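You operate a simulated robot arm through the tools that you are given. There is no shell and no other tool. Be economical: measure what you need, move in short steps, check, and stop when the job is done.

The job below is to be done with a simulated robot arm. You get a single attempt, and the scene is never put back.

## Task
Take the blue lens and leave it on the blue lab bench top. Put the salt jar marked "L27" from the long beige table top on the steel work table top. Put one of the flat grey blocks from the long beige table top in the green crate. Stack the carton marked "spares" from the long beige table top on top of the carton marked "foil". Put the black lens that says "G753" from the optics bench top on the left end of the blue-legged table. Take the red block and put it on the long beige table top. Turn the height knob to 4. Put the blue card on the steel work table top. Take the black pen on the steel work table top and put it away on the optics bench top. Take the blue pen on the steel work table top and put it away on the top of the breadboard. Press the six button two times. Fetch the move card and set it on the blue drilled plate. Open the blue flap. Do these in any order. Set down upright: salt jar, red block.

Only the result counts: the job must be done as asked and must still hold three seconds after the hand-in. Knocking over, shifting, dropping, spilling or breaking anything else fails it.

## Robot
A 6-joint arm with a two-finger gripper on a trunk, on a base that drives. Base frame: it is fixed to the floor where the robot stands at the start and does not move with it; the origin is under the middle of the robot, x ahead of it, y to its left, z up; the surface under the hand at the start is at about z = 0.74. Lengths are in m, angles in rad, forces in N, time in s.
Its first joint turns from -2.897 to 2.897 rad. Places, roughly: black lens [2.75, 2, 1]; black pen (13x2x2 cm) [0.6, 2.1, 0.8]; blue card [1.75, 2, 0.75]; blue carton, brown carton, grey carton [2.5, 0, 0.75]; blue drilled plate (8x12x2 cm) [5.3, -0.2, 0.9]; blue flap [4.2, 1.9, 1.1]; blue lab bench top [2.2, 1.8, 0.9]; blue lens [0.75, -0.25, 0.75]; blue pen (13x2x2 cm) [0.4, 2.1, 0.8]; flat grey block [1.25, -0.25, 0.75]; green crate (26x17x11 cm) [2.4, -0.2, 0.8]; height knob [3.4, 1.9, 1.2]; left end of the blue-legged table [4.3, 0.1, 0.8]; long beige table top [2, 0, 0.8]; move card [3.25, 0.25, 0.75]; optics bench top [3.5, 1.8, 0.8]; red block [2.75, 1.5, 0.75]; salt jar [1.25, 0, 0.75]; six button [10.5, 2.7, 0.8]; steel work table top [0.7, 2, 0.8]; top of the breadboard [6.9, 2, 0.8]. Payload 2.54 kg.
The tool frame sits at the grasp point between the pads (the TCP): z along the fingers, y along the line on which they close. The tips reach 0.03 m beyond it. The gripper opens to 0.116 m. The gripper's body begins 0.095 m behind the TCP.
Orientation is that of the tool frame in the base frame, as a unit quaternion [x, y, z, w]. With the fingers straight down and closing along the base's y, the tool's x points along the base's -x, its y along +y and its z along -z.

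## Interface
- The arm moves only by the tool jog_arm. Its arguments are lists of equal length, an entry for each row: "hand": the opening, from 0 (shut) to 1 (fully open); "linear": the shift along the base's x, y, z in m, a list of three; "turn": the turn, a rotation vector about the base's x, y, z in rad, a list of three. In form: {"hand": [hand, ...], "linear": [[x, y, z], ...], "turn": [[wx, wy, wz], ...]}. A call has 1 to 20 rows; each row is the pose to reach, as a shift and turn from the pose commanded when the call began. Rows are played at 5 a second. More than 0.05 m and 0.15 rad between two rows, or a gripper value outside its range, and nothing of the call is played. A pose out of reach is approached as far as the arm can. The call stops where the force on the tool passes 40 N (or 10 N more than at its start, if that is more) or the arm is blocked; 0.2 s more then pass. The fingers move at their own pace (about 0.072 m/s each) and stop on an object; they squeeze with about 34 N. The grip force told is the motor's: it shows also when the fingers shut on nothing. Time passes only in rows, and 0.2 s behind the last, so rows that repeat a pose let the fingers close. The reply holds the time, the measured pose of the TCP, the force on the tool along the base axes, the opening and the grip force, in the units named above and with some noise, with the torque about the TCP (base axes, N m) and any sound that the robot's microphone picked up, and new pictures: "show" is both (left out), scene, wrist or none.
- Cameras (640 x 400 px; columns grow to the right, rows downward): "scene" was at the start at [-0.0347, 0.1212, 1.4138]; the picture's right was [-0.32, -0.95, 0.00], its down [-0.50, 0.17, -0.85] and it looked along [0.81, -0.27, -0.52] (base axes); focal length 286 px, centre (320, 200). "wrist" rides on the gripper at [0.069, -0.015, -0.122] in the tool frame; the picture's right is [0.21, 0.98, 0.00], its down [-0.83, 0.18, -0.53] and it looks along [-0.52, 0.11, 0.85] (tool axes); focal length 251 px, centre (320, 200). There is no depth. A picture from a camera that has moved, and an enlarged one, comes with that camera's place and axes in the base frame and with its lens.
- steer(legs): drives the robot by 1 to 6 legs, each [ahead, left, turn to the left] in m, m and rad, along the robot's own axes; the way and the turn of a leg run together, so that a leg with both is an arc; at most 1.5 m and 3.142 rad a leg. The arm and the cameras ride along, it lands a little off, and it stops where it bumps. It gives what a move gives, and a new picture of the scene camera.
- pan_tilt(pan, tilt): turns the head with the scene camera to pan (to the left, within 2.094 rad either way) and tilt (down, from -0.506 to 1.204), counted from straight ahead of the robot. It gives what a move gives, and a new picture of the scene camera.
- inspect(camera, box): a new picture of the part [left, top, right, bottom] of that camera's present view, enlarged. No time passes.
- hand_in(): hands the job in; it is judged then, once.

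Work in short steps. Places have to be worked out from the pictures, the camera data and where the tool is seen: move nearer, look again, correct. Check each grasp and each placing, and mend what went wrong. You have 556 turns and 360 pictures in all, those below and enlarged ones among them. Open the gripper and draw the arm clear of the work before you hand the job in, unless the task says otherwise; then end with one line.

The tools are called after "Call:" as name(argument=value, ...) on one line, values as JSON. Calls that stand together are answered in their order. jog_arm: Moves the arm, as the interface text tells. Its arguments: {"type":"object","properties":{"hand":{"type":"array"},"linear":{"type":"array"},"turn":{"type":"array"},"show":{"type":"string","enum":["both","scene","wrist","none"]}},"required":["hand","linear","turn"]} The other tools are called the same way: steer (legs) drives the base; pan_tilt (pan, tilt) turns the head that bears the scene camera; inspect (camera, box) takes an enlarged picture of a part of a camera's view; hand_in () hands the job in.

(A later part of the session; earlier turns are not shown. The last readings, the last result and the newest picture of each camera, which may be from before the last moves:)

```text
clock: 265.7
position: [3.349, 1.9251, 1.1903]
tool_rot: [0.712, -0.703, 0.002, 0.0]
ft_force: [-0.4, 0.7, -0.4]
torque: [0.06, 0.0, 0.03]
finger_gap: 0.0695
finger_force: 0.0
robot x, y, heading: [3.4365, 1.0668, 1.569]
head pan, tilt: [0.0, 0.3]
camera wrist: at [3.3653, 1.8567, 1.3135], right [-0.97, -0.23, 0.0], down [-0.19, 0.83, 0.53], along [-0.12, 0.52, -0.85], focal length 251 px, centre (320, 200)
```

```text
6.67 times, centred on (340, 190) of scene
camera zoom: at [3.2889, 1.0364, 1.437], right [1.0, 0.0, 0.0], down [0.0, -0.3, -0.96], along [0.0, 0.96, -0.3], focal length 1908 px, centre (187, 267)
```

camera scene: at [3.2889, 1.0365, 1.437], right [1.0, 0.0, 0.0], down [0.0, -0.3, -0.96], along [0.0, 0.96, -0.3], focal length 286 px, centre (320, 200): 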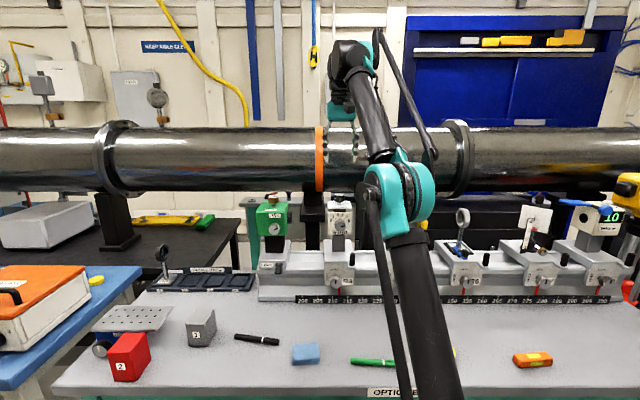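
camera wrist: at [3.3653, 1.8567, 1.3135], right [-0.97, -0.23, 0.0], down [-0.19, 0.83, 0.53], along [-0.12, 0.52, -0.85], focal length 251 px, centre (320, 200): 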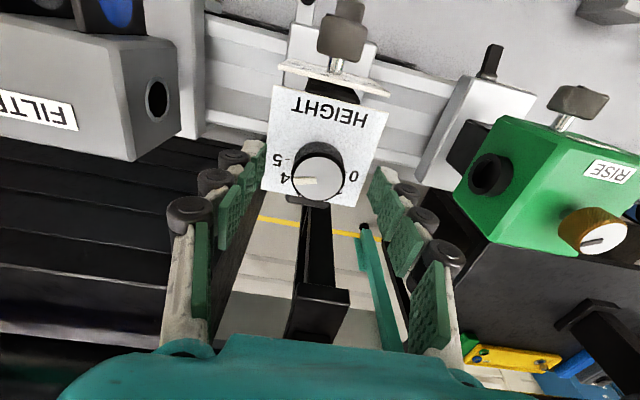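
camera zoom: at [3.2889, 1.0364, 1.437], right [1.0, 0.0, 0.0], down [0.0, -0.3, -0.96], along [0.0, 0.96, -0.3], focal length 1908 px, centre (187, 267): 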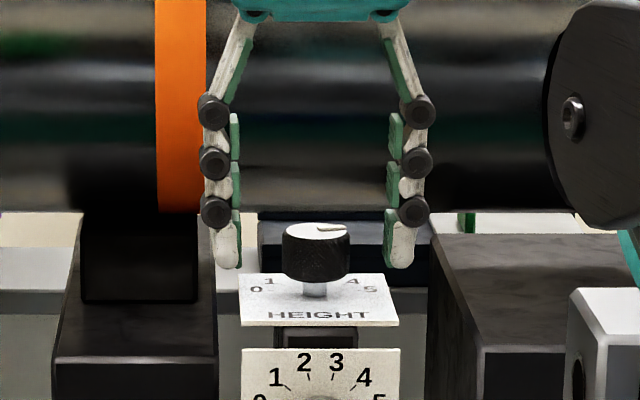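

Fingers straddle the knob and it is centred. Lower 6 mm and close.

Call:
jog_arm(hand=[0.6, 0.1, 0.1, 0.1], linear=[[0, 0, -0.007], [0, 0, -0.007], [0, 0, -0.007], [0, 0, -0.007]], turn=[[0, 0, 0], [0, 0, 0], [0, 0, 0], [0, 0, 0]], show="wrist")

Call:
inspect(camera="wrist", box=[260, 120, 380, 220])

```text
clock: 266.7
position: [3.3511, 1.9251, 1.1835]
tool_rot: [0.711, -0.703, 0.003, 0.0]
ft_force: [10.5, -2.8, -5.4]
torque: [0.15, -0.21, 0.06]
finger_gap: 0.0314
finger_force: 44.8
robot x, y, heading: [3.4354, 1.0607, 1.571]
head pan, tilt: [0.0, 0.3]
camera wrist: at [3.366, 1.8565, 1.3066], right [-0.97, -0.23, 0.0], down [-0.19, 0.83, 0.53], along [-0.12, 0.52, -0.85], focal length 251 px, centre (320, 200)
```

wrist: 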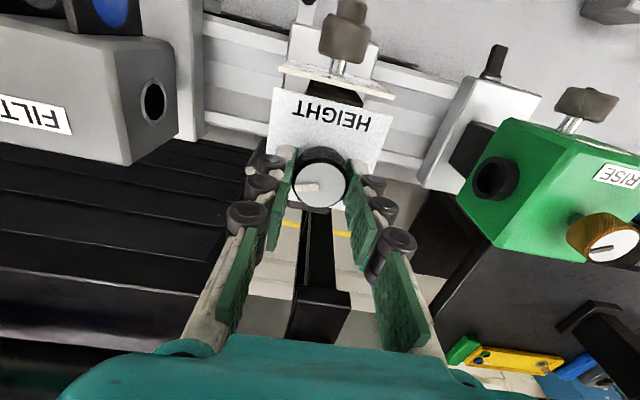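

```text
4.00 times, centred on (320, 170) of wrist
camera zoom: at [3.366, 1.8565, 1.3066], right [-0.97, -0.23, 0.0], down [-0.19, 0.83, 0.53], along [-0.12, 0.52, -0.85], focal length 1006 px, centre (320, 320)
```

zoom: 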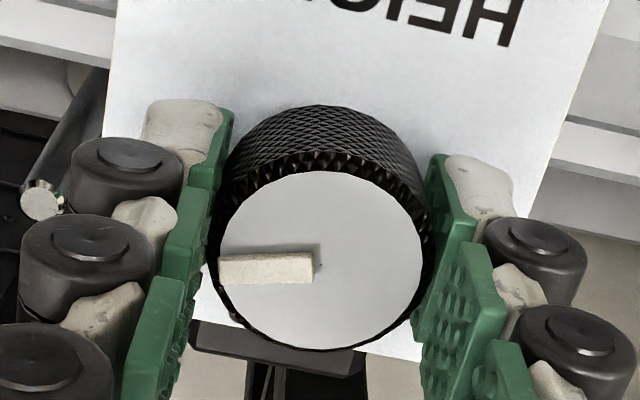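

Knob gripped. Rotate +0.49 rad about z.

Call:
jog_arm(hand=[0, 0, 0, 0, 0, 0], linear=[[0.0005, 0, 0], [0.001, 0, 0], [0.001, 0, 0], [0.001, 0, 0], [0.001, 0, 0], [0.001, 0, 0]], turn=[[0, 0, 0.1], [0, 0, 0.2], [0, 0, 0.3], [0, 0, 0.4], [0, 0, 0.49], [0, 0, 0.49]], show="none")

Call:
jog_arm(hand=[0.5, 0.6, 0.6, 0.6, 0.6, 0.6, 0.6], linear=[[0, 0, 0], [0, 0, 0], [0, 0, 0.02], [0, 0, 0.05], [0, 0.01, 0.08], [0, 0.02, 0.1], [0, 0.026, 0.107]], turn=[[0, 0, 0], [0, 0, 0], [0, 0, 0], [0, 0, 0], [0, 0, -0.14], [0, 0, -0.28], [0, 0, -0.42]], show="wrist")

Call:
inspect(camera="wrist", box=[270, 60, 370, 140])

```text
clock: 268.1
position: [3.3494, 1.9247, 1.1834]
tool_rot: [0.861, -0.509, 0.002, 0.001]
ft_force: [-0.5, -13.5, -18.4]
torque: [-0.01, 0.15, 0.0]
finger_gap: 0.0313
finger_force: 45.3
robot x, y, heading: [3.4376, 1.0648, 1.574]
head pan, tilt: [0.0, 0.3]
```

```text
clock: 269.7
position: [3.3504, 1.9496, 1.2917]
tool_rot: [0.735, -0.678, 0.001, 0.0]
ft_force: [0.4, -0.4, 1.0]
torque: [0.1, 0.0, 0.0]
finger_gap: 0.0694
finger_force: 0.1
robot x, y, heading: [3.4398, 1.0611, 1.578]
head pan, tilt: [0.0, 0.3]
camera wrist: at [3.3708, 1.8828, 1.4135], right [-0.96, -0.29, 0.0], down [-0.25, 0.81, 0.53], along [-0.15, 0.51, -0.85], focal length 251 px, centre (320, 200)
```

wrist: 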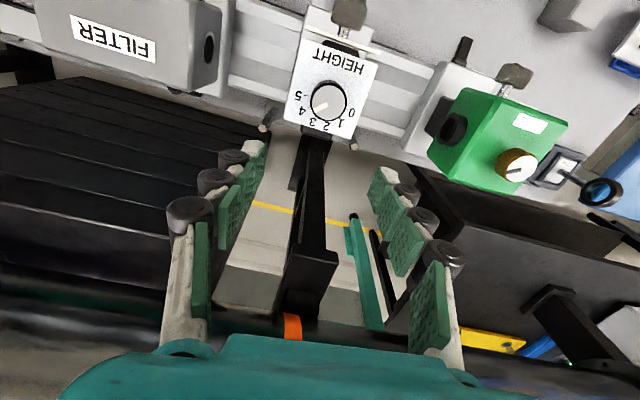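

```text
5.00 times, centred on (320, 100) of wrist
camera zoom: at [3.3708, 1.8828, 1.4135], right [-0.96, -0.29, 0.0], down [-0.25, 0.81, 0.53], along [-0.15, 0.51, -0.85], focal length 1257 px, centre (320, 700)
```

zoom: 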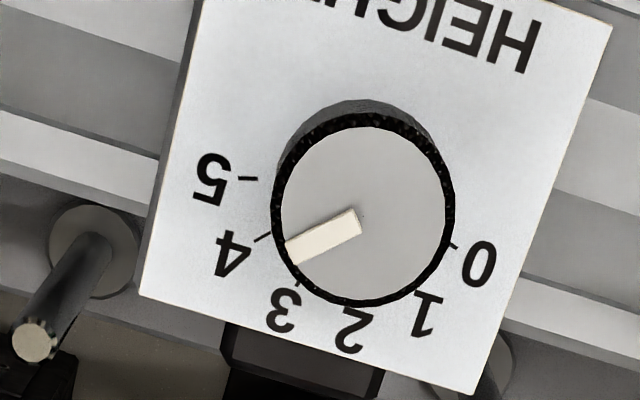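

Pointer sits on 4. Next the red block at the optics bench's left front (~(2.84, 1.58)): raise/retract and drive left.

Call:
jog_arm(hand=[1, 1, 1, 1, 1, 1], linear=[[0, -0.05, 0], [0, -0.1, 0], [0, -0.15, 0], [0, -0.2, -0.02], [0, -0.25, -0.04], [0, -0.3, -0.06]], turn=[[0, 0, 0], [0, 0, 0], [0, 0, 0], [0, 0, 0], [0, 0, 0], [0, 0, -0.06]], show="none")

Call:
steer(legs=[[-0.12, 0, 0], [0, 0.5, 0]])

Call:
pan_tilt(pan=0, tilt=0.6)

```text
refused: row 4 steps farther than a row can; nothing moved
```

```text
clock: 273.5
position: [2.835, 1.822, 1.2896]
tool_rot: [0.74, -0.673, 0.002, 0.001]
ft_force: [0.4, -0.3, 1.0]
torque: [0.0, 0.03, 0.0]
finger_gap: 0.0697
finger_force: 0.0
robot x, y, heading: [2.9354, 0.9348, 1.583]
head pan, tilt: [0.0, 0.3]
camera scene: at [2.7879, 0.9071, 1.437], right [1.0, 0.02, 0.0], down [0.0, -0.3, -0.96], along [-0.02, 0.96, -0.3], focal length 286 px, centre (320, 200)
```

scene: 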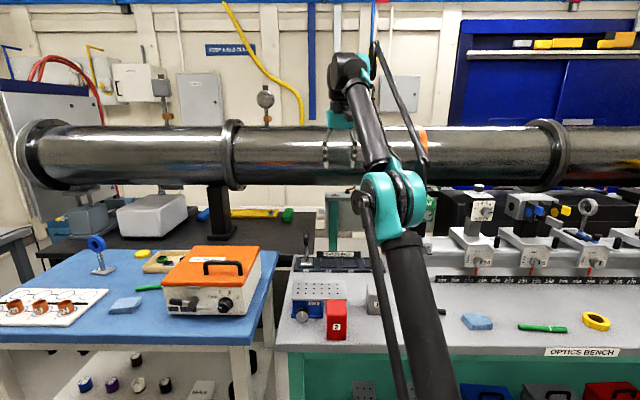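

```text
clock: 274.3
position: [2.8356, 1.8226, 1.2894]
tool_rot: [0.74, -0.672, 0.002, 0.001]
ft_force: [-0.6, 0.0, -0.8]
torque: [0.01, 0.01, -0.03]
finger_gap: 0.0696
finger_force: 0.1
robot x, y, heading: [2.9343, 0.9341, 1.583]
head pan, tilt: [0.0, 0.6]
camera scene: at [2.788, 0.9022, 1.4096], right [1.0, 0.02, 0.0], down [0.01, -0.56, -0.83], along [-0.01, 0.83, -0.56], focal length 286 px, centre (320, 200)
```

scene: 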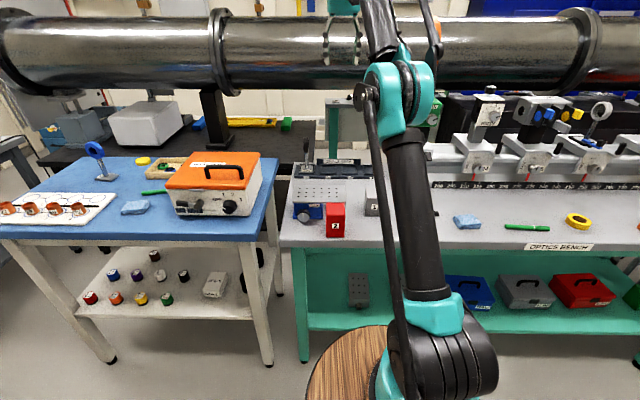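

Move the hand above the red block and look.

Call:
jog_arm(hand=[1, 1, 1, 1, 1, 1, 1], linear=[[0, -0.04, -0.01], [0, -0.08, -0.03], [0, -0.12, -0.05], [0, -0.16, -0.07], [0, -0.2, -0.09], [0, -0.235, -0.12], [0, -0.235, -0.16]], turn=[[0, 0, -0.03], [0, 0, -0.06], [0, 0, -0.095], [0, 0, -0.095], [0, 0, -0.095], [0, 0, -0.095], [0, 0, -0.095]], show="wrist")

Call:
inspect(camera="scene", box=[280, 150, 400, 250])

```text
clock: 275.9
position: [2.8337, 1.5864, 1.1289]
tool_rot: [0.708, -0.706, 0.001, -0.001]
ft_force: [-0.9, 0.1, -0.5]
torque: [-0.02, -0.02, 0.0]
finger_gap: 0.1158
finger_force: 0.1
robot x, y, heading: [2.936, 0.9381, 1.587]
head pan, tilt: [0.0, 0.6]
camera wrist: at [2.8498, 1.5172, 1.2527], right [-0.98, -0.22, 0.0], down [-0.18, 0.83, 0.53], along [-0.11, 0.52, -0.85], focal length 251 px, centre (320, 200)
```

wrist: 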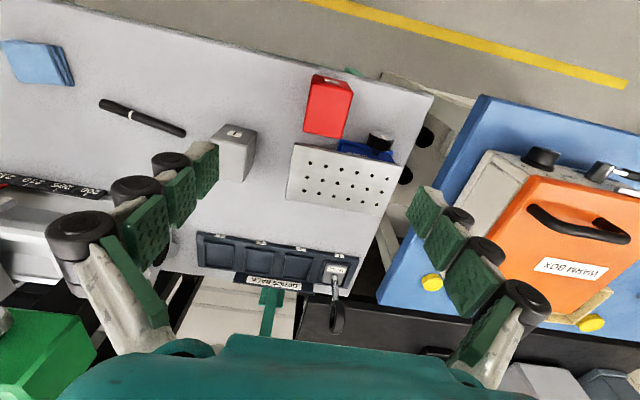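

```text
4.00 times, centred on (340, 200) of scene
camera zoom: at [2.788, 0.9021, 1.4095], right [1.0, 0.02, 0.0], down [0.01, -0.56, -0.83], along [-0.01, 0.82, -0.56], focal length 1145 px, centre (240, 200)
```

zoom: 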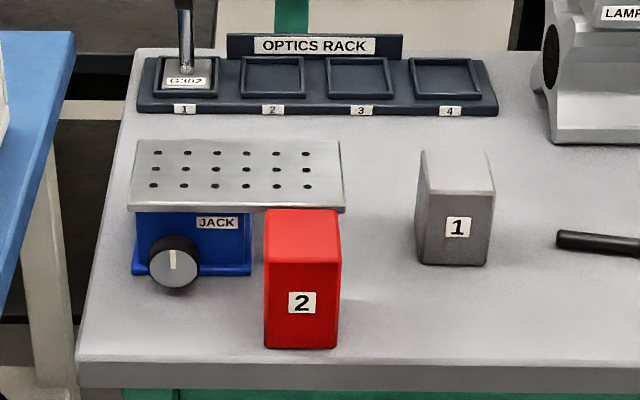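

Red block: centre ≈ (2.825, 1.590), ~5.5 cm wide, top z≈0.905; the jack knob is near its left. Narrow the opening to ~8.5 cm and descend.

Call:
jog_arm(hand=[0.75, 0.75, 0.75, 0.75, 0.75], linear=[[-0.009, 0.003, -0.04], [-0.009, 0.003, -0.08], [-0.009, 0.003, -0.12], [-0.009, 0.003, -0.16], [-0.009, 0.003, -0.185]], turn=[[0, 0, 0], [0, 0, 0], [0, 0, 0], [0, 0, 0], [0, 0, 0]], show="wrist")

Call:
inspect(camera="scene", box=[290, 160, 390, 250])

```text
clock: 277.1
position: [2.8237, 1.5907, 0.9438]
tool_rot: [0.707, -0.707, 0.001, 0.001]
ft_force: [0.4, 0.0, 0.3]
torque: [0.0, -0.03, -0.01]
finger_gap: 0.087
finger_force: 0.0
robot x, y, heading: [2.9361, 0.9386, 1.586]
head pan, tilt: [0.0, 0.6]
camera wrist: at [2.8398, 1.5216, 1.0663], right [-0.98, -0.22, 0.0], down [-0.18, 0.83, 0.53], along [-0.11, 0.52, -0.85], focal length 251 px, centre (320, 200)
```

wrist: 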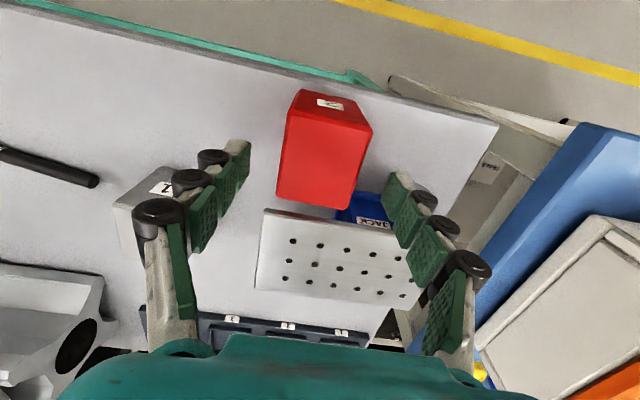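

```text
4.44 times, centred on (340, 205) of scene
camera zoom: at [2.788, 0.902, 1.4095], right [1.0, 0.02, 0.0], down [0.01, -0.56, -0.83], along [-0.01, 0.82, -0.56], focal length 1272 px, centre (231, 178)
```

zoom: 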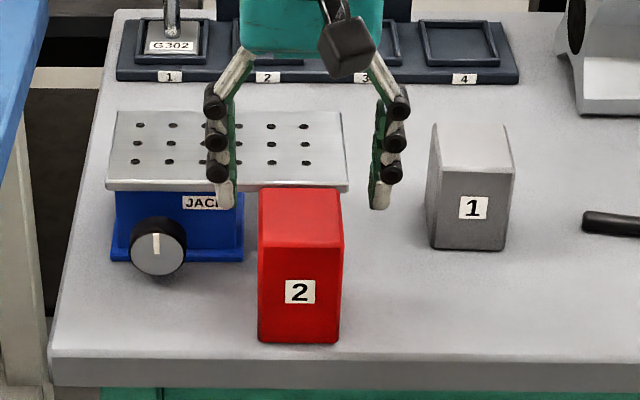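

Aligned and clear of the jack. Descend to mid-block and close.

Call:
jog_arm(hand=[0.75, 0.75, 0.3, 0.3, 0.3, 0.3], linear=[[0.001, 0, -0.04], [0.001, 0, -0.076], [0.001, 0, -0.076], [0.001, 0, -0.076], [0.001, 0, -0.076], [0.001, 0, -0.076]], turn=[[0, 0, 0], [0, 0, 0], [0, 0, 0], [0, 0, 0], [0, 0, 0], [0, 0, 0]], show="wrist")

```text
clock: 278.5
position: [2.8252, 1.5884, 0.8696]
tool_rot: [0.707, -0.707, 0.001, 0.001]
ft_force: [-0.4, 0.6, -0.1]
torque: [-0.01, -0.01, -0.05]
finger_gap: 0.0549
finger_force: 34.7
robot x, y, heading: [2.9415, 0.9331, 1.584]
head pan, tilt: [0.0, 0.6]
camera wrist: at [2.8407, 1.5207, 0.9923], right [-0.98, -0.22, 0.0], down [-0.18, 0.83, 0.53], along [-0.11, 0.52, -0.85], focal length 251 px, centre (320, 200)
```

wrist: 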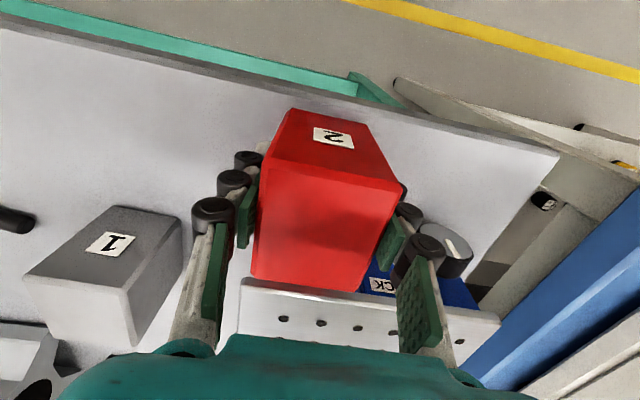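

Gripped. Lift, retract, then turn around toward the beige table.

Call:
jog_arm(hand=[0.2, 0.2, 0.2, 0.2, 0.2, 0.2, 0.2, 0.2, 0.2], linear=[[0, 0, 0.02], [0, 0, 0.06], [0, 0, 0.1], [0, 0, 0.14], [0, 0, 0.18], [0, 0, 0.22], [0, -0.04, 0.25], [0, -0.08, 0.26], [0, -0.12, 0.26]], turn=[[0, 0, 0], [0, 0, 0], [0, 0, 0], [0, 0, 0], [0, 0, 0], [0, 0, 0], [0, 0, 0], [0, 0, 0], [0, 0, 0]], show="none")

Call:
steer(legs=[[0, 0.5, 0], [0, 0.4, 0], [0, 0, 1.57], [0, 0, 1.56]])

Call:
inspect(camera="scene", box=[60, 110, 460, 360])

```text
clock: 280.5
position: [2.8271, 1.4706, 1.1303]
tool_rot: [0.708, -0.706, 0.001, 0.001]
ft_force: [-0.4, 0.1, -2.3]
torque: [-0.06, -0.04, -0.01]
finger_gap: 0.0553
finger_force: 33.8
robot x, y, heading: [2.9391, 0.9354, 1.59]
head pan, tilt: [0.0, 0.6]
```

```text
clock: 293.3
position: [2.1468, 0.3928, 1.1318]
tool_rot: [0.699, 0.715, 0.001, -0.002]
ft_force: [0.6, -0.4, -2.0]
torque: [0.04, -0.02, -0.03]
finger_gap: 0.0551
finger_force: 33.9
robot x, y, heading: [2.0255, 0.9267, -1.536]
head pan, tilt: [0.0, 0.6]
camera scene: at [2.1752, 0.9626, 1.4095], right [-1.0, -0.04, 0.0], down [-0.02, 0.56, -0.83], along [0.03, -0.82, -0.56], focal length 286 px, centre (320, 200)
```

scene: 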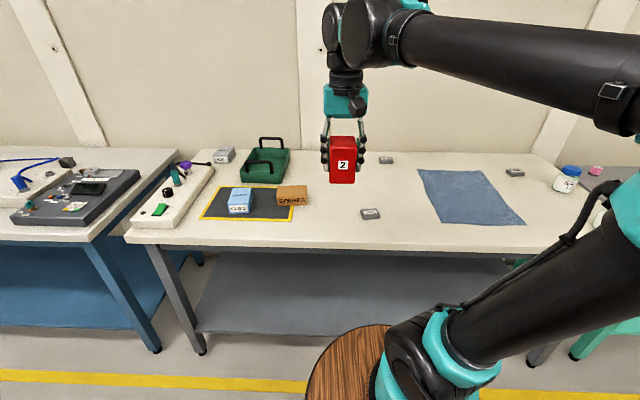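

```text
1.60 times, centred on (260, 235) of scene
camera zoom: at [2.1752, 0.9626, 1.4095], right [-1.0, -0.04, 0.0], down [-0.02, 0.56, -0.83], along [0.03, -0.82, -0.56], focal length 458 px, centre (416, 144)
```

zoom: 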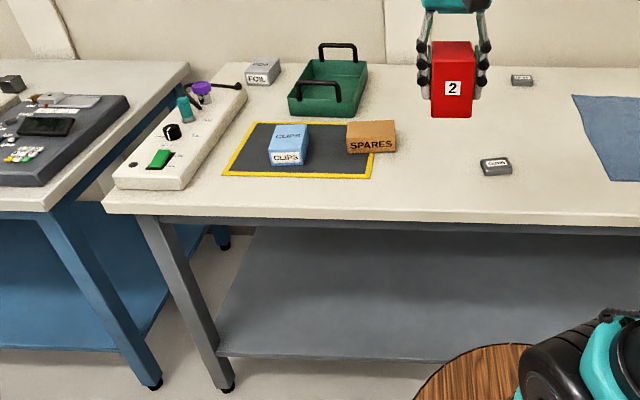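

The beige table layout is clear: FOIL (grey) at the back left, CLIPS and SPARES on the mat, green crate, flat grey blocks. Free spot for the red block ≈ (2.15, 0.05). Carry it there.

Call:
jog_arm(hand=[0.2, 0.2, 0.2, 0.2, 0.2, 0.2, 0.2, 0.2, 0.2, 0.2, 0.2, 0.2], linear=[[0, -0.045, 0], [0, -0.09, 0], [0, -0.135, 0], [0, -0.18, 0], [0, -0.225, 0], [0, -0.27, 0], [0, -0.315, 0], [0, -0.34, -0.03], [0, -0.34, -0.075], [0, -0.34, -0.12], [0, -0.34, -0.165], [0, -0.34, -0.21]], turn=[[0, 0, 0.02], [0, 0, 0.02], [0, 0, 0.02], [0, 0, 0.02], [0, 0, 0.02], [0, 0, 0.02], [0, 0, 0.02], [0, 0, 0.02], [0, 0, 0.02], [0, 0, 0.02], [0, 0, 0.02], [0, 0, 0.02]], show="wrist")

Call:
inspect(camera="scene", box=[230, 120, 410, 240])

```text
clock: 295.9
position: [2.1458, 0.0539, 0.9199]
tool_rot: [0.692, 0.722, 0.0, -0.002]
ft_force: [-0.6, 1.3, -3.0]
torque: [0.03, -0.01, -0.02]
finger_gap: 0.0551
finger_force: 34.0
robot x, y, heading: [2.0234, 0.9244, -1.531]
head pan, tilt: [0.0, 0.6]
camera wrist: at [2.1288, 0.1225, 1.0439], right [0.97, 0.26, 0.0], down [0.22, -0.82, 0.53], along [0.14, -0.51, -0.85], focal length 251 px, centre (320, 200)
```

wrist: 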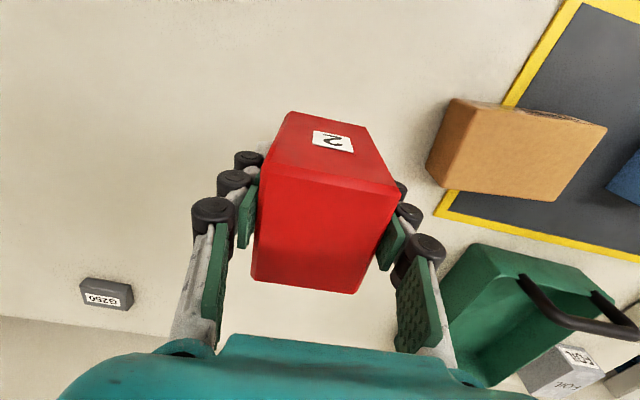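

```text
3.33 times, centred on (320, 180) of scene
camera zoom: at [2.1752, 0.9627, 1.4095], right [-1.0, -0.04, 0.0], down [-0.02, 0.56, -0.83], along [0.03, -0.82, -0.56], focal length 954 px, centre (320, 267)
```

zoom: 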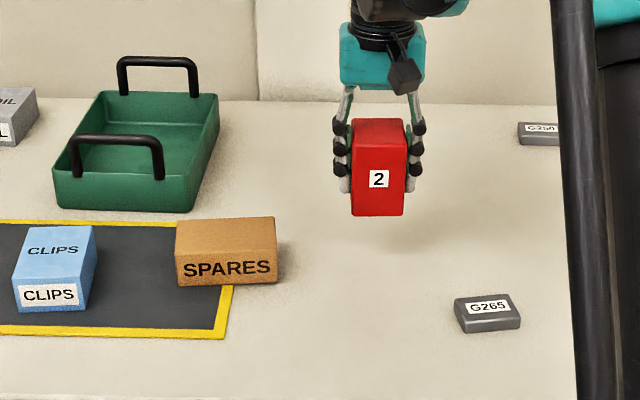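

Shift 6 cm toward −x to leave room for gripping SPARES, then lower to contact.

Call:
jog_arm(hand=[0.2, 0.2, 0.2, 0.2, 0.2, 0.2, 0.2, 0.2], linear=[[-0.03, 0, 0], [-0.06, 0, 0], [-0.06, 0, -0.03], [-0.06, 0, -0.05], [-0.06, 0, -0.057], [-0.06, 0, -0.062], [-0.06, 0, -0.066], [-0.06, 0, -0.069]], turn=[[0, 0, 0], [0, 0, -0.02], [0, 0, -0.03], [0, 0, -0.03], [0, 0, -0.03], [0, 0, -0.03], [0, 0, -0.03], [0, 0, -0.03]], show="none")

Call:
inspect(camera="scene", box=[290, 130, 410, 230])

```text
clock: 297.7
position: [2.0864, 0.0528, 0.8523]
tool_rot: [0.703, 0.711, 0.0, -0.002]
ft_force: [-0.2, 0.0, -2.8]
torque: [0.02, 0.0, -0.01]
finger_gap: 0.055
finger_force: 34.2
robot x, y, heading: [2.029, 0.9252, -1.532]
head pan, tilt: [0.0, 0.6]
```

```text
4.00 times, centred on (350, 180) of scene
camera zoom: at [2.1752, 0.9626, 1.4095], right [-1.0, -0.04, 0.0], down [-0.02, 0.56, -0.82], along [0.03, -0.82, -0.57], focal length 1145 px, centre (200, 280)
```

zoom: 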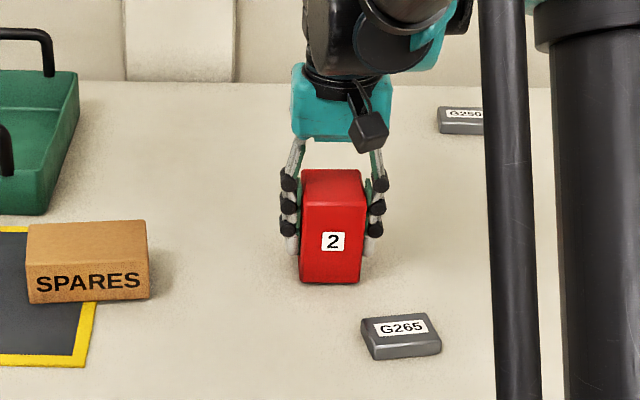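

Call:
jog_arm(hand=[0.2, 0.2, 0.2, 0.2, 0.2], linear=[[0, 0, -0.002], [0, 0, -0.004], [0, 0, -0.006], [0, 0, -0.008], [0, 0, -0.01]], turn=[[0, 0, 0], [0, 0, 0], [0, 0, 0], [0, 0, 0], [0, 0, 0]], show="none")

```text
clock: 298.9
position: [2.0873, 0.0536, 0.841]
tool_rot: [0.702, 0.712, 0.0, -0.001]
ft_force: [0.5, 0.8, 25.9]
torque: [0.09, -0.01, -0.01]
finger_gap: 0.0553
finger_force: 34.0
robot x, y, heading: [2.0226, 0.9259, -1.537]
head pan, tilt: [0.0, 0.6]
```

Contact. Release and rise.

Call:
jog_arm(hand=[0.55, 0.75, 0.75, 0.75, 0.75, 0.75, 0.75, 0.75], linear=[[0, 0, 0.002], [0, 0, 0.002], [0, 0, 0.002], [0, 0, 0.03], [0, 0, 0.07], [0, 0, 0.11], [0, 0, 0.15], [0, 0, 0.19]], turn=[[0, 0, 0], [0, 0, 0], [0, 0, 0], [0, 0, 0], [0, 0, 0], [0, 0, 0], [0, 0, 0], [0, 0, 0]], show="both")

Call:
inspect(camera="scene", box=[190, 110, 430, 260])

```text
clock: 300.7
position: [2.0873, 0.0531, 1.0326]
tool_rot: [0.703, 0.711, 0.0, -0.002]
ft_force: [-0.4, 0.2, -0.2]
torque: [0.03, 0.0, 0.0]
finger_gap: 0.087
finger_force: 0.1
robot x, y, heading: [2.0275, 0.9254, -1.531]
head pan, tilt: [0.0, 0.6]
camera scene: at [2.1752, 0.9625, 1.4095], right [-1.0, -0.04, 0.0], down [-0.02, 0.56, -0.82], along [0.03, -0.82, -0.57], focal length 286 px, centre (320, 200)
camera wrist: at [2.0723, 0.121, 1.1564], right [0.97, 0.23, 0.0], down [0.19, -0.83, 0.53], along [0.12, -0.52, -0.85], focal length 251 px, centre (320, 200)
```

scene: 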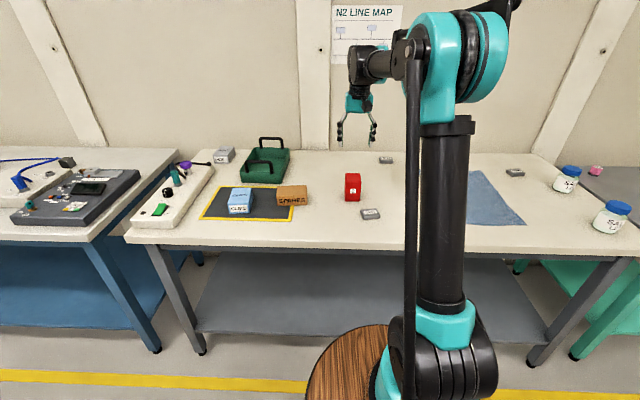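
wrist: 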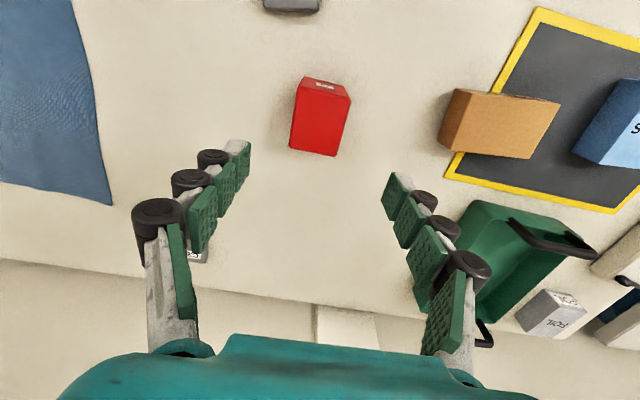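

```text
2.67 times, centred on (310, 185) of scene
camera zoom: at [2.1752, 0.9625, 1.4095], right [-1.0, -0.04, 0.0], down [-0.02, 0.56, -0.82], along [0.03, -0.82, -0.57], focal length 763 px, centre (347, 240)
```

zoom: 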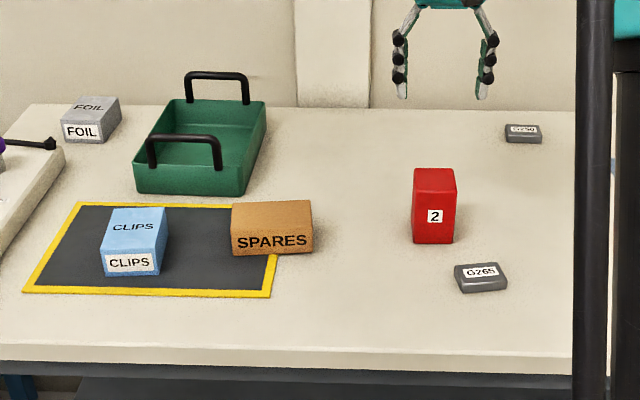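

Red block placed upright. Next SPARES at ≈ (2.31, 0.055), 11×8×4 cm: move above it, yawing +90° so the fingers close along y.

Call:
jog_arm(hand=[1, 1, 1, 1, 1, 1, 1, 1, 1, 1, 1], linear=[[0.02, 0, 0], [0.04, 0, 0], [0.06, 0, 0], [0.08, 0, 0], [0.1, 0, 0], [0.12, 0, 0], [0.14, 0, 0], [0.16, 0, 0], [0.18, 0, 0], [0.2, 0, 0], [0.222, 0.002, 0]], turn=[[0, 0, 0.143], [0, 0, 0.286], [0, 0, 0.428], [0, 0, 0.571], [0, 0, 0.714], [0, 0, 0.857], [0, 0, 1.0], [0, 0, 1.142], [0, 0, 1.285], [0, 0, 1.428], [0, 0, 1.56]], show="wrist")

Call:
inspect(camera="scene", box=[190, 110, 350, 230])

```text
clock: 303.1
position: [2.3095, 0.0562, 1.0293]
tool_rot: [-0.001, 1.0, -0.001, -0.001]
ft_force: [0.5, 0.1, -0.6]
torque: [0.03, 0.01, -0.03]
finger_gap: 0.1158
finger_force: 0.0
robot x, y, heading: [2.0259, 0.9268, -1.53]
head pan, tilt: [0.0, 0.6]
camera wrist: at [2.2411, 0.041, 1.1526], right [-0.22, 0.98, 0.0], down [0.83, 0.18, 0.53], along [0.52, 0.11, -0.85], focal length 251 px, centre (320, 200)
```

wrist: 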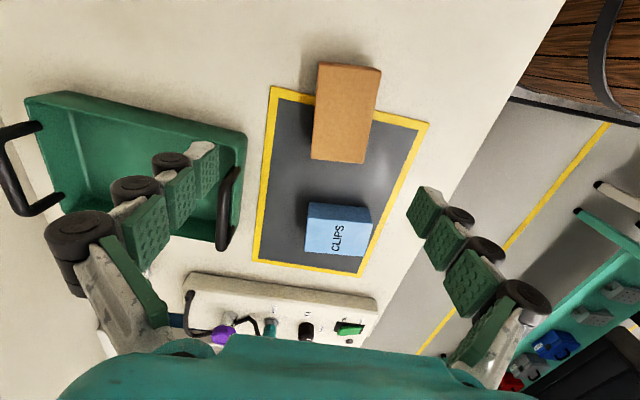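

```text
3.33 times, centred on (270, 170) of scene
camera zoom: at [2.1751, 0.9626, 1.4095], right [-1.0, -0.04, 0.0], down [-0.02, 0.56, -0.83], along [0.03, -0.82, -0.56], focal length 954 px, centre (487, 300)
```

zoom: 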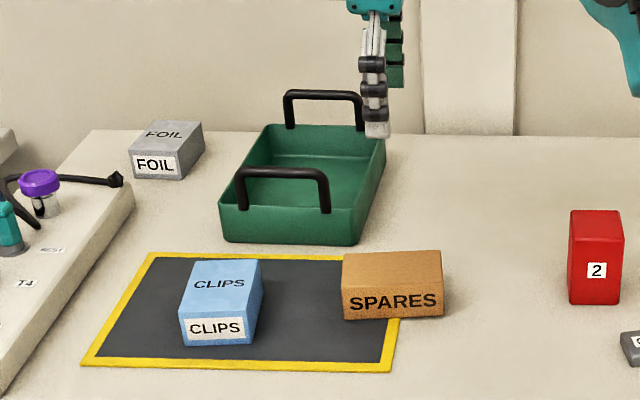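

Cross-checking with the known red block position, SPARES' centre is ≈ (2.313, 0.083). Shift and descend.

Call:
jog_arm(hand=[1, 1, 1, 1, 1, 1], linear=[[0.003, 0.027, -0.03], [0.003, 0.027, -0.07], [0.003, 0.027, -0.11], [0.003, 0.027, -0.15], [0.003, 0.027, -0.18], [0.003, 0.027, -0.19]], turn=[[0, 0, 0], [0, 0, 0], [0, 0, 0], [0, 0, 0], [0, 0, 0], [0, 0, 0]], show="wrist")

Call:
inspect(camera="scene", box=[230, 150, 350, 230])

```text
clock: 304.5
position: [2.3121, 0.0824, 0.841]
tool_rot: [-0.001, 1.0, -0.001, -0.001]
ft_force: [0.1, 1.1, 0.9]
torque: [0.04, -0.02, -0.03]
finger_gap: 0.116
finger_force: 0.1
robot x, y, heading: [2.0244, 0.9274, -1.536]
head pan, tilt: [0.0, 0.6]
camera wrist: at [2.2433, 0.0675, 0.964], right [-0.22, 0.98, 0.0], down [0.83, 0.18, 0.53], along [0.52, 0.11, -0.85], focal length 251 px, centre (320, 200)
```

wrist: 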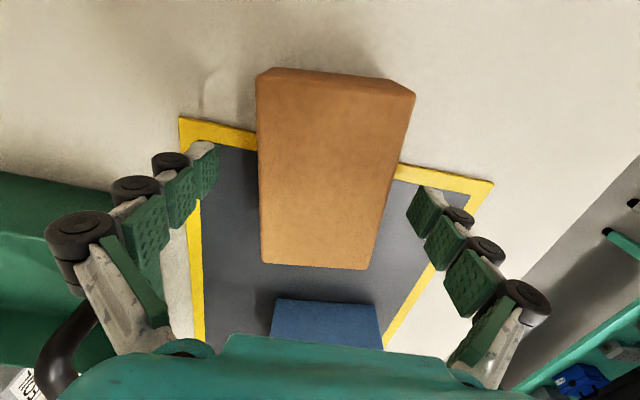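

```text
5.00 times, centred on (290, 190) of scene
camera zoom: at [2.1752, 0.9627, 1.4095], right [-1.0, -0.04, 0.0], down [-0.02, 0.56, -0.83], along [0.03, -0.82, -0.56], focal length 1431 px, centre (470, 250)
```

zoom: 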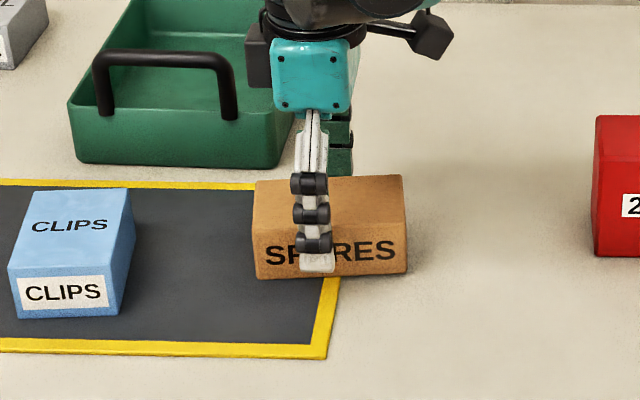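

Nearly centred; shift 1 cm to −x, lower 9 mm and close.

Call:
jog_arm(hand=[1, 1, 0.4, 0.4, 0.4, 0.4], linear=[[-0.01, 0, -0.004], [-0.01, 0, -0.009], [-0.01, 0, -0.009], [-0.01, 0, -0.009], [-0.01, 0, -0.009], [-0.01, 0, -0.009]], turn=[[0, 0, 0], [0, 0, 0], [0, 0, 0], [0, 0, 0], [0, 0, 0], [0, 0, 0]], show="wrist")

```text
clock: 305.9
position: [2.302, 0.0832, 0.8316]
tool_rot: [-0.001, 1.0, -0.001, -0.001]
ft_force: [-0.1, -0.2, 3.9]
torque: [0.07, -0.11, 0.12]
finger_gap: 0.072
finger_force: 34.8
robot x, y, heading: [2.025, 0.9246, -1.533]
head pan, tilt: [0.0, 0.6]
camera wrist: at [2.2332, 0.0677, 0.9551], right [-0.22, 0.98, 0.0], down [0.83, 0.18, 0.53], along [0.52, 0.11, -0.85], focal length 251 px, centre (320, 200)
```

wrist: 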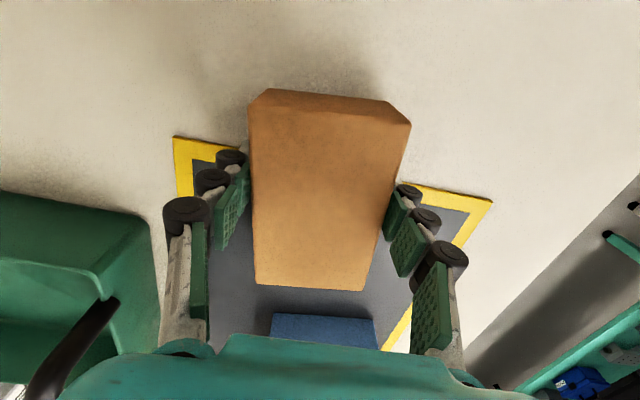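

SPARES gripped (7.2 cm). Lift and drive toward FOIL (x≈2.68, y≈−0.23).

Call:
jog_arm(hand=[0.3, 0.3, 0.3, 0.3, 0.3, 0.3, 0.3, 0.3], linear=[[0, 0, 0.02], [0, 0, 0.06], [0, 0, 0.1], [0, 0, 0.14], [0, 0, 0.18], [0, 0, 0.22], [0, 0.03, 0.25], [0, 0.06, 0.27]], turn=[[0, 0, 0], [0, 0, 0], [0, 0, 0], [0, 0, 0], [0, 0, 0], [0, 0, 0], [0, 0, 0], [0, 0, 0]], show="none")

Call:
steer(legs=[[0, 0.5, -0.035], [0.12, 0, 0]])

Call:
inspect(camera="scene", box=[160, 100, 400, 250])

```text
clock: 307.7
position: [2.3019, 0.1422, 1.1019]
tool_rot: [-0.001, 1.0, 0.0, -0.001]
ft_force: [0.4, 0.0, -3.4]
torque: [0.03, 0.04, -0.01]
finger_gap: 0.0707
finger_force: 33.8
robot x, y, heading: [2.026, 0.9273, -1.532]
head pan, tilt: [0.0, 0.6]
```

```text
clock: 311.5
position: [2.7734, 0.0204, 1.1022]
tool_rot: [0.021, 1.0, -0.001, -0.002]
ft_force: [0.3, -0.1, -2.6]
torque: [-0.01, 0.01, 0.01]
finger_gap: 0.0699
finger_force: 34.2
robot x, y, heading: [2.527, 0.8139, -1.573]
head pan, tilt: [0.0, 0.6]
camera scene: at [2.6815, 0.8447, 1.4095], right [-1.0, 0.01, 0.0], down [0.0, 0.57, -0.82], along [0.0, -0.82, -0.57], focal length 286 px, centre (320, 200)
```

scene: 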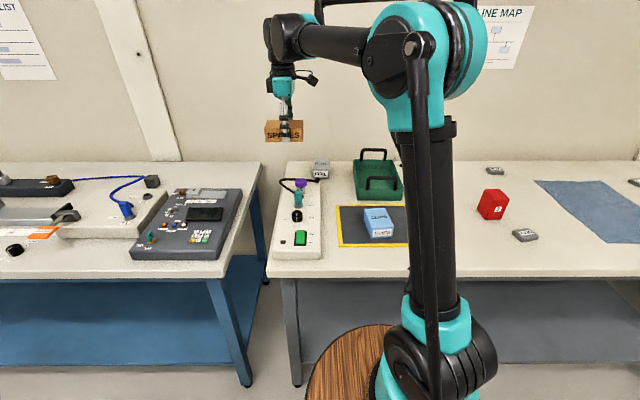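

```text
2.67 times, centred on (280, 175) of scene
camera zoom: at [2.6815, 0.8447, 1.4095], right [-1.0, 0.01, 0.0], down [0.0, 0.57, -0.82], along [0.0, -0.82, -0.57], focal length 763 px, centre (427, 267)
```

zoom: 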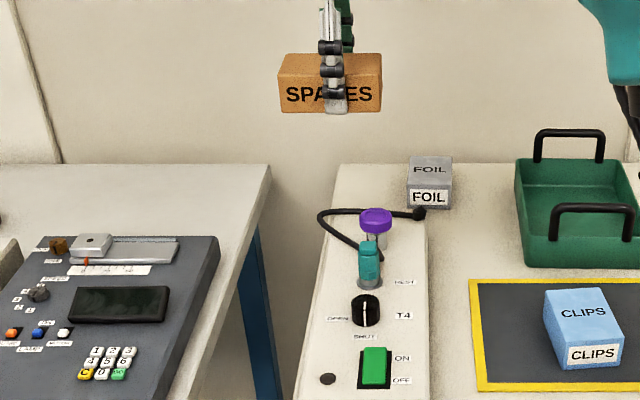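

FOIL is at about x 2.671, y −0.25, top z≈0.838. Move SPARES above it and check the alignment.

Call:
jog_arm(hand=[0.3, 0.3, 0.3, 0.3, 0.3, 0.3, 0.3, 0.3], linear=[[-0.016, -0.04, 0], [-0.032, -0.08, 0], [-0.048, -0.12, 0], [-0.064, -0.16, 0], [-0.08, -0.2, 0], [-0.096, -0.24, 0], [-0.11, -0.272, 0], [-0.11, -0.272, -0.04]], turn=[[0, 0, -0.02], [0, 0, -0.04], [0, 0, -0.04], [0, 0, -0.04], [0, 0, -0.04], [0, 0, -0.04], [0, 0, -0.04], [0, 0, -0.04]], show="wrist")

Call:
inspect(camera="scene", box=[270, 110, 390, 190])

```text
clock: 313.3
position: [2.6593, -0.2359, 1.0556]
tool_rot: [0.04, 0.999, -0.001, -0.001]
ft_force: [-0.8, 2.0, -0.4]
torque: [-0.12, 0.01, -0.01]
finger_gap: 0.07
finger_force: 34.1
out of reach, approached as far as the arm can: row 6, 7, 8
robot x, y, heading: [2.5314, 0.8138, -1.578]
head pan, tilt: [0.0, 0.6]
camera wrist: at [2.5898, -0.2436, 1.1792], right [-0.14, 0.99, 0.0], down [0.84, 0.12, 0.53], along [0.53, 0.07, -0.85], focal length 251 px, centre (320, 200)
```

wrist: 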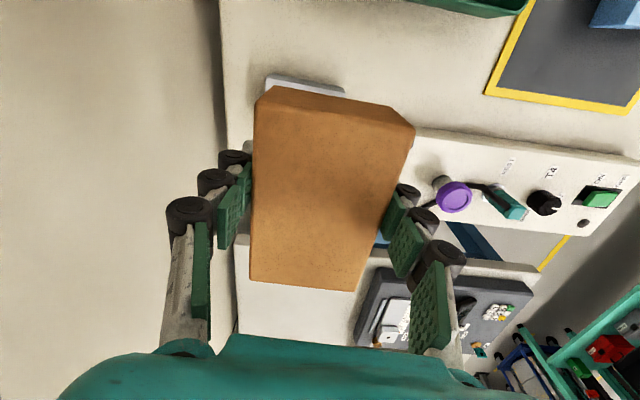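

```text
5.00 times, centred on (330, 150) of scene
camera zoom: at [2.6813, 0.8454, 1.4095], right [-1.0, 0.01, 0.0], down [0.0, 0.56, -0.83], along [0.0, -0.83, -0.56], focal length 1431 px, centre (270, 450)
```

zoom: 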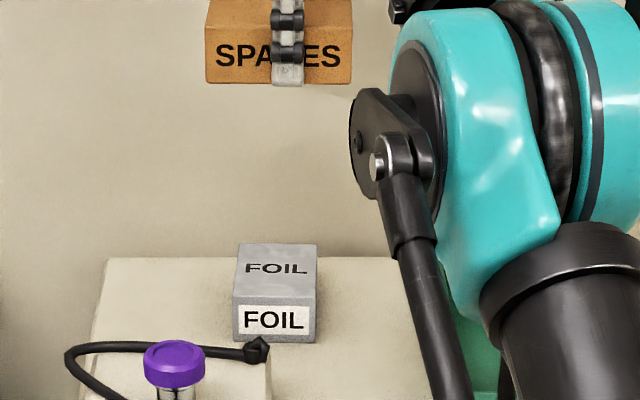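

Horizontally aligned; reach is short at this height. Lower first, then shift back to y≈−0.252, and square the yaw.

Call:
jog_arm(hand=[0.3, 0.3, 0.3, 0.3, 0.3], linear=[[0.003, 0, -0.04], [0.003, 0, -0.08], [0.003, -0.005, -0.11], [0.003, -0.012, -0.125], [0.003, -0.016, -0.135]], turn=[[0, 0, 0.04], [0, 0, 0.08], [0, 0, 0.08], [0, 0, 0.08], [0, 0, 0.08]], show="wrist")

Call:
inspect(camera="scene", box=[270, 110, 390, 190])

```text
clock: 314.5
position: [2.6622, -0.2489, 0.9191]
tool_rot: [0.001, 1.0, -0.001, -0.002]
ft_force: [0.0, 0.8, -3.1]
torque: [0.01, 0.04, 0.02]
finger_gap: 0.0699
finger_force: 34.2
robot x, y, heading: [2.5338, 0.8158, -1.576]
head pan, tilt: [0.0, 0.6]
camera wrist: at [2.5942, -0.2645, 1.0418], right [-0.21, 0.98, 0.0], down [0.83, 0.18, 0.53], along [0.52, 0.11, -0.85], focal length 251 px, centre (320, 200)
```

wrist: 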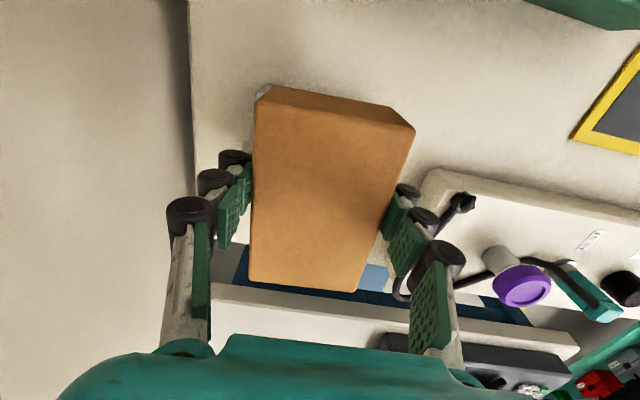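

```text
5.00 times, centred on (330, 150) of scene
camera zoom: at [2.6814, 0.8448, 1.4095], right [-1.0, 0.01, 0.0], down [0.0, 0.57, -0.82], along [0.0, -0.82, -0.57], focal length 1431 px, centre (270, 450)
```

zoom: 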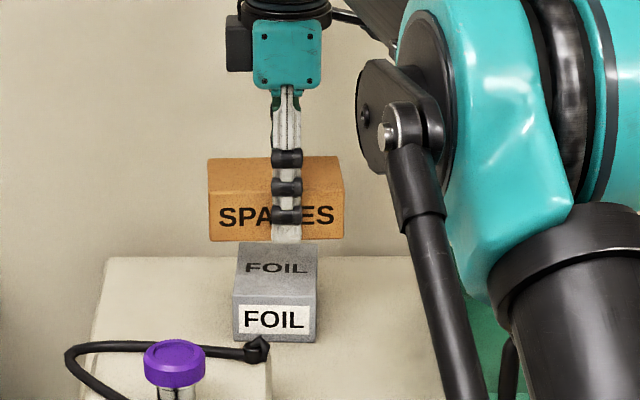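

FOIL's back corner is visible at (2.638, −0.304), confirming centre ≈ (2.673, −0.256). Nudge and lower onto it.

Call:
jog_arm(hand=[0.3, 0.3, 0.3, 0.3, 0.3, 0.3, 0.3], linear=[[0.003, -0.006, -0.015], [0.003, -0.006, -0.028], [0.003, -0.006, -0.034], [0.003, -0.006, -0.038], [0.003, -0.006, -0.041], [0.003, -0.006, -0.044], [0.003, -0.006, -0.046]], turn=[[0, 0, 0], [0, 0, 0], [0, 0, 0], [0, 0, 0], [0, 0, 0], [0, 0, 0], [0, 0, 0]], show="none")

Call:
inspect(camera="scene", box=[280, 130, 370, 190])

```text
clock: 316.1
position: [2.6662, -0.2554, 0.8734]
tool_rot: [0.0, 1.0, -0.001, -0.002]
ft_force: [-0.6, -0.6, 4.9]
torque: [-0.05, -0.31, 0.01]
finger_gap: 0.0695
finger_force: 34.6
robot x, y, heading: [2.5329, 0.8159, -1.577]
head pan, tilt: [0.0, 0.6]
```

```text
6.67 times, centred on (325, 160) of scene
camera zoom: at [2.6813, 0.845, 1.4095], right [-1.0, 0.01, 0.0], down [0.0, 0.56, -0.83], along [0.0, -0.83, -0.56], focal length 1908 px, centre (287, 467)
```

zoom: 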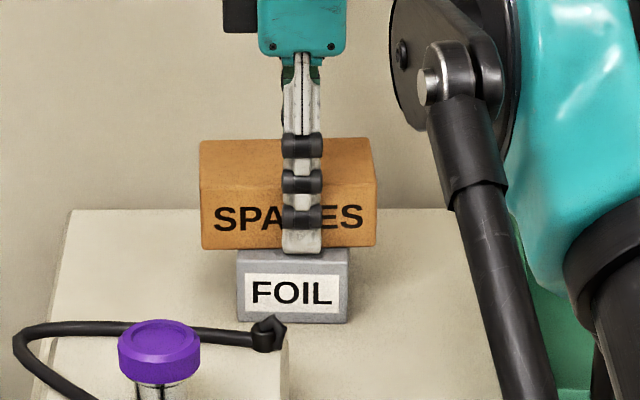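

Touching, well centred. Press 1 mm more and release.

Call:
jog_arm(hand=[0.3, 0.3, 0.7, 0.9, 0.9, 0.9, 0.9, 0.9, 0.9], linear=[[0, 0, -0.001], [0, 0, -0.0015], [0, 0, -0.0005], [0, 0, 0], [0, 0, 0.02], [0, 0, 0.05], [0, 0, 0.09], [0, 0.02, 0.12], [0, 0.05, 0.15]], turn=[[0, 0, 0], [0, 0, 0], [0, 0, 0], [0, 0, 0], [0, 0, 0], [0, 0, 0], [0, 0, 0], [0, 0, 0], [0, 0, 0]], show="wrist")

Call:
inspect(camera="scene", box=[280, 130, 370, 190])

```text
clock: 318.1
position: [2.6654, -0.2074, 1.022]
tool_rot: [0.0, 1.0, -0.001, -0.001]
ft_force: [-0.3, -0.6, -0.1]
torque: [0.08, -0.02, 0.01]
finger_gap: 0.1042
finger_force: 0.0
robot x, y, heading: [2.5293, 0.8143, -1.576]
head pan, tilt: [0.0, 0.6]
camera wrist: at [2.5974, -0.2221, 1.1453], right [-0.21, 0.98, 0.0], down [0.83, 0.18, 0.53], along [0.52, 0.11, -0.85], focal length 251 px, centre (320, 200)
```

wrist: 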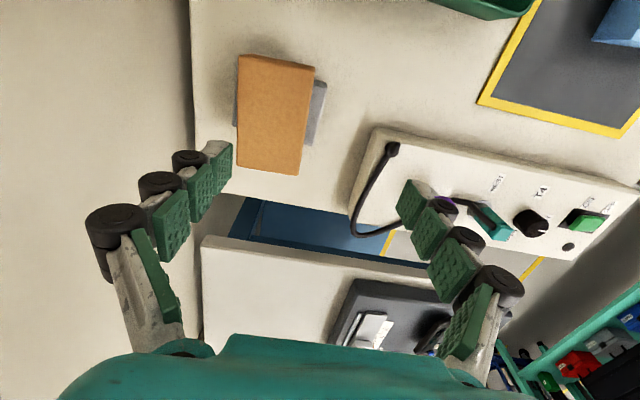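

```text
6.67 times, centred on (325, 160) of scene
camera zoom: at [2.6815, 0.8442, 1.4095], right [-1.0, 0.01, 0.0], down [0.0, 0.57, -0.82], along [0.0, -0.82, -0.57], focal length 1908 px, centre (287, 467)
```

zoom: 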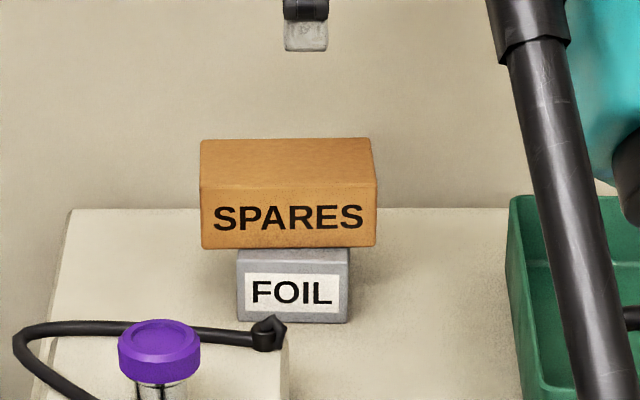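

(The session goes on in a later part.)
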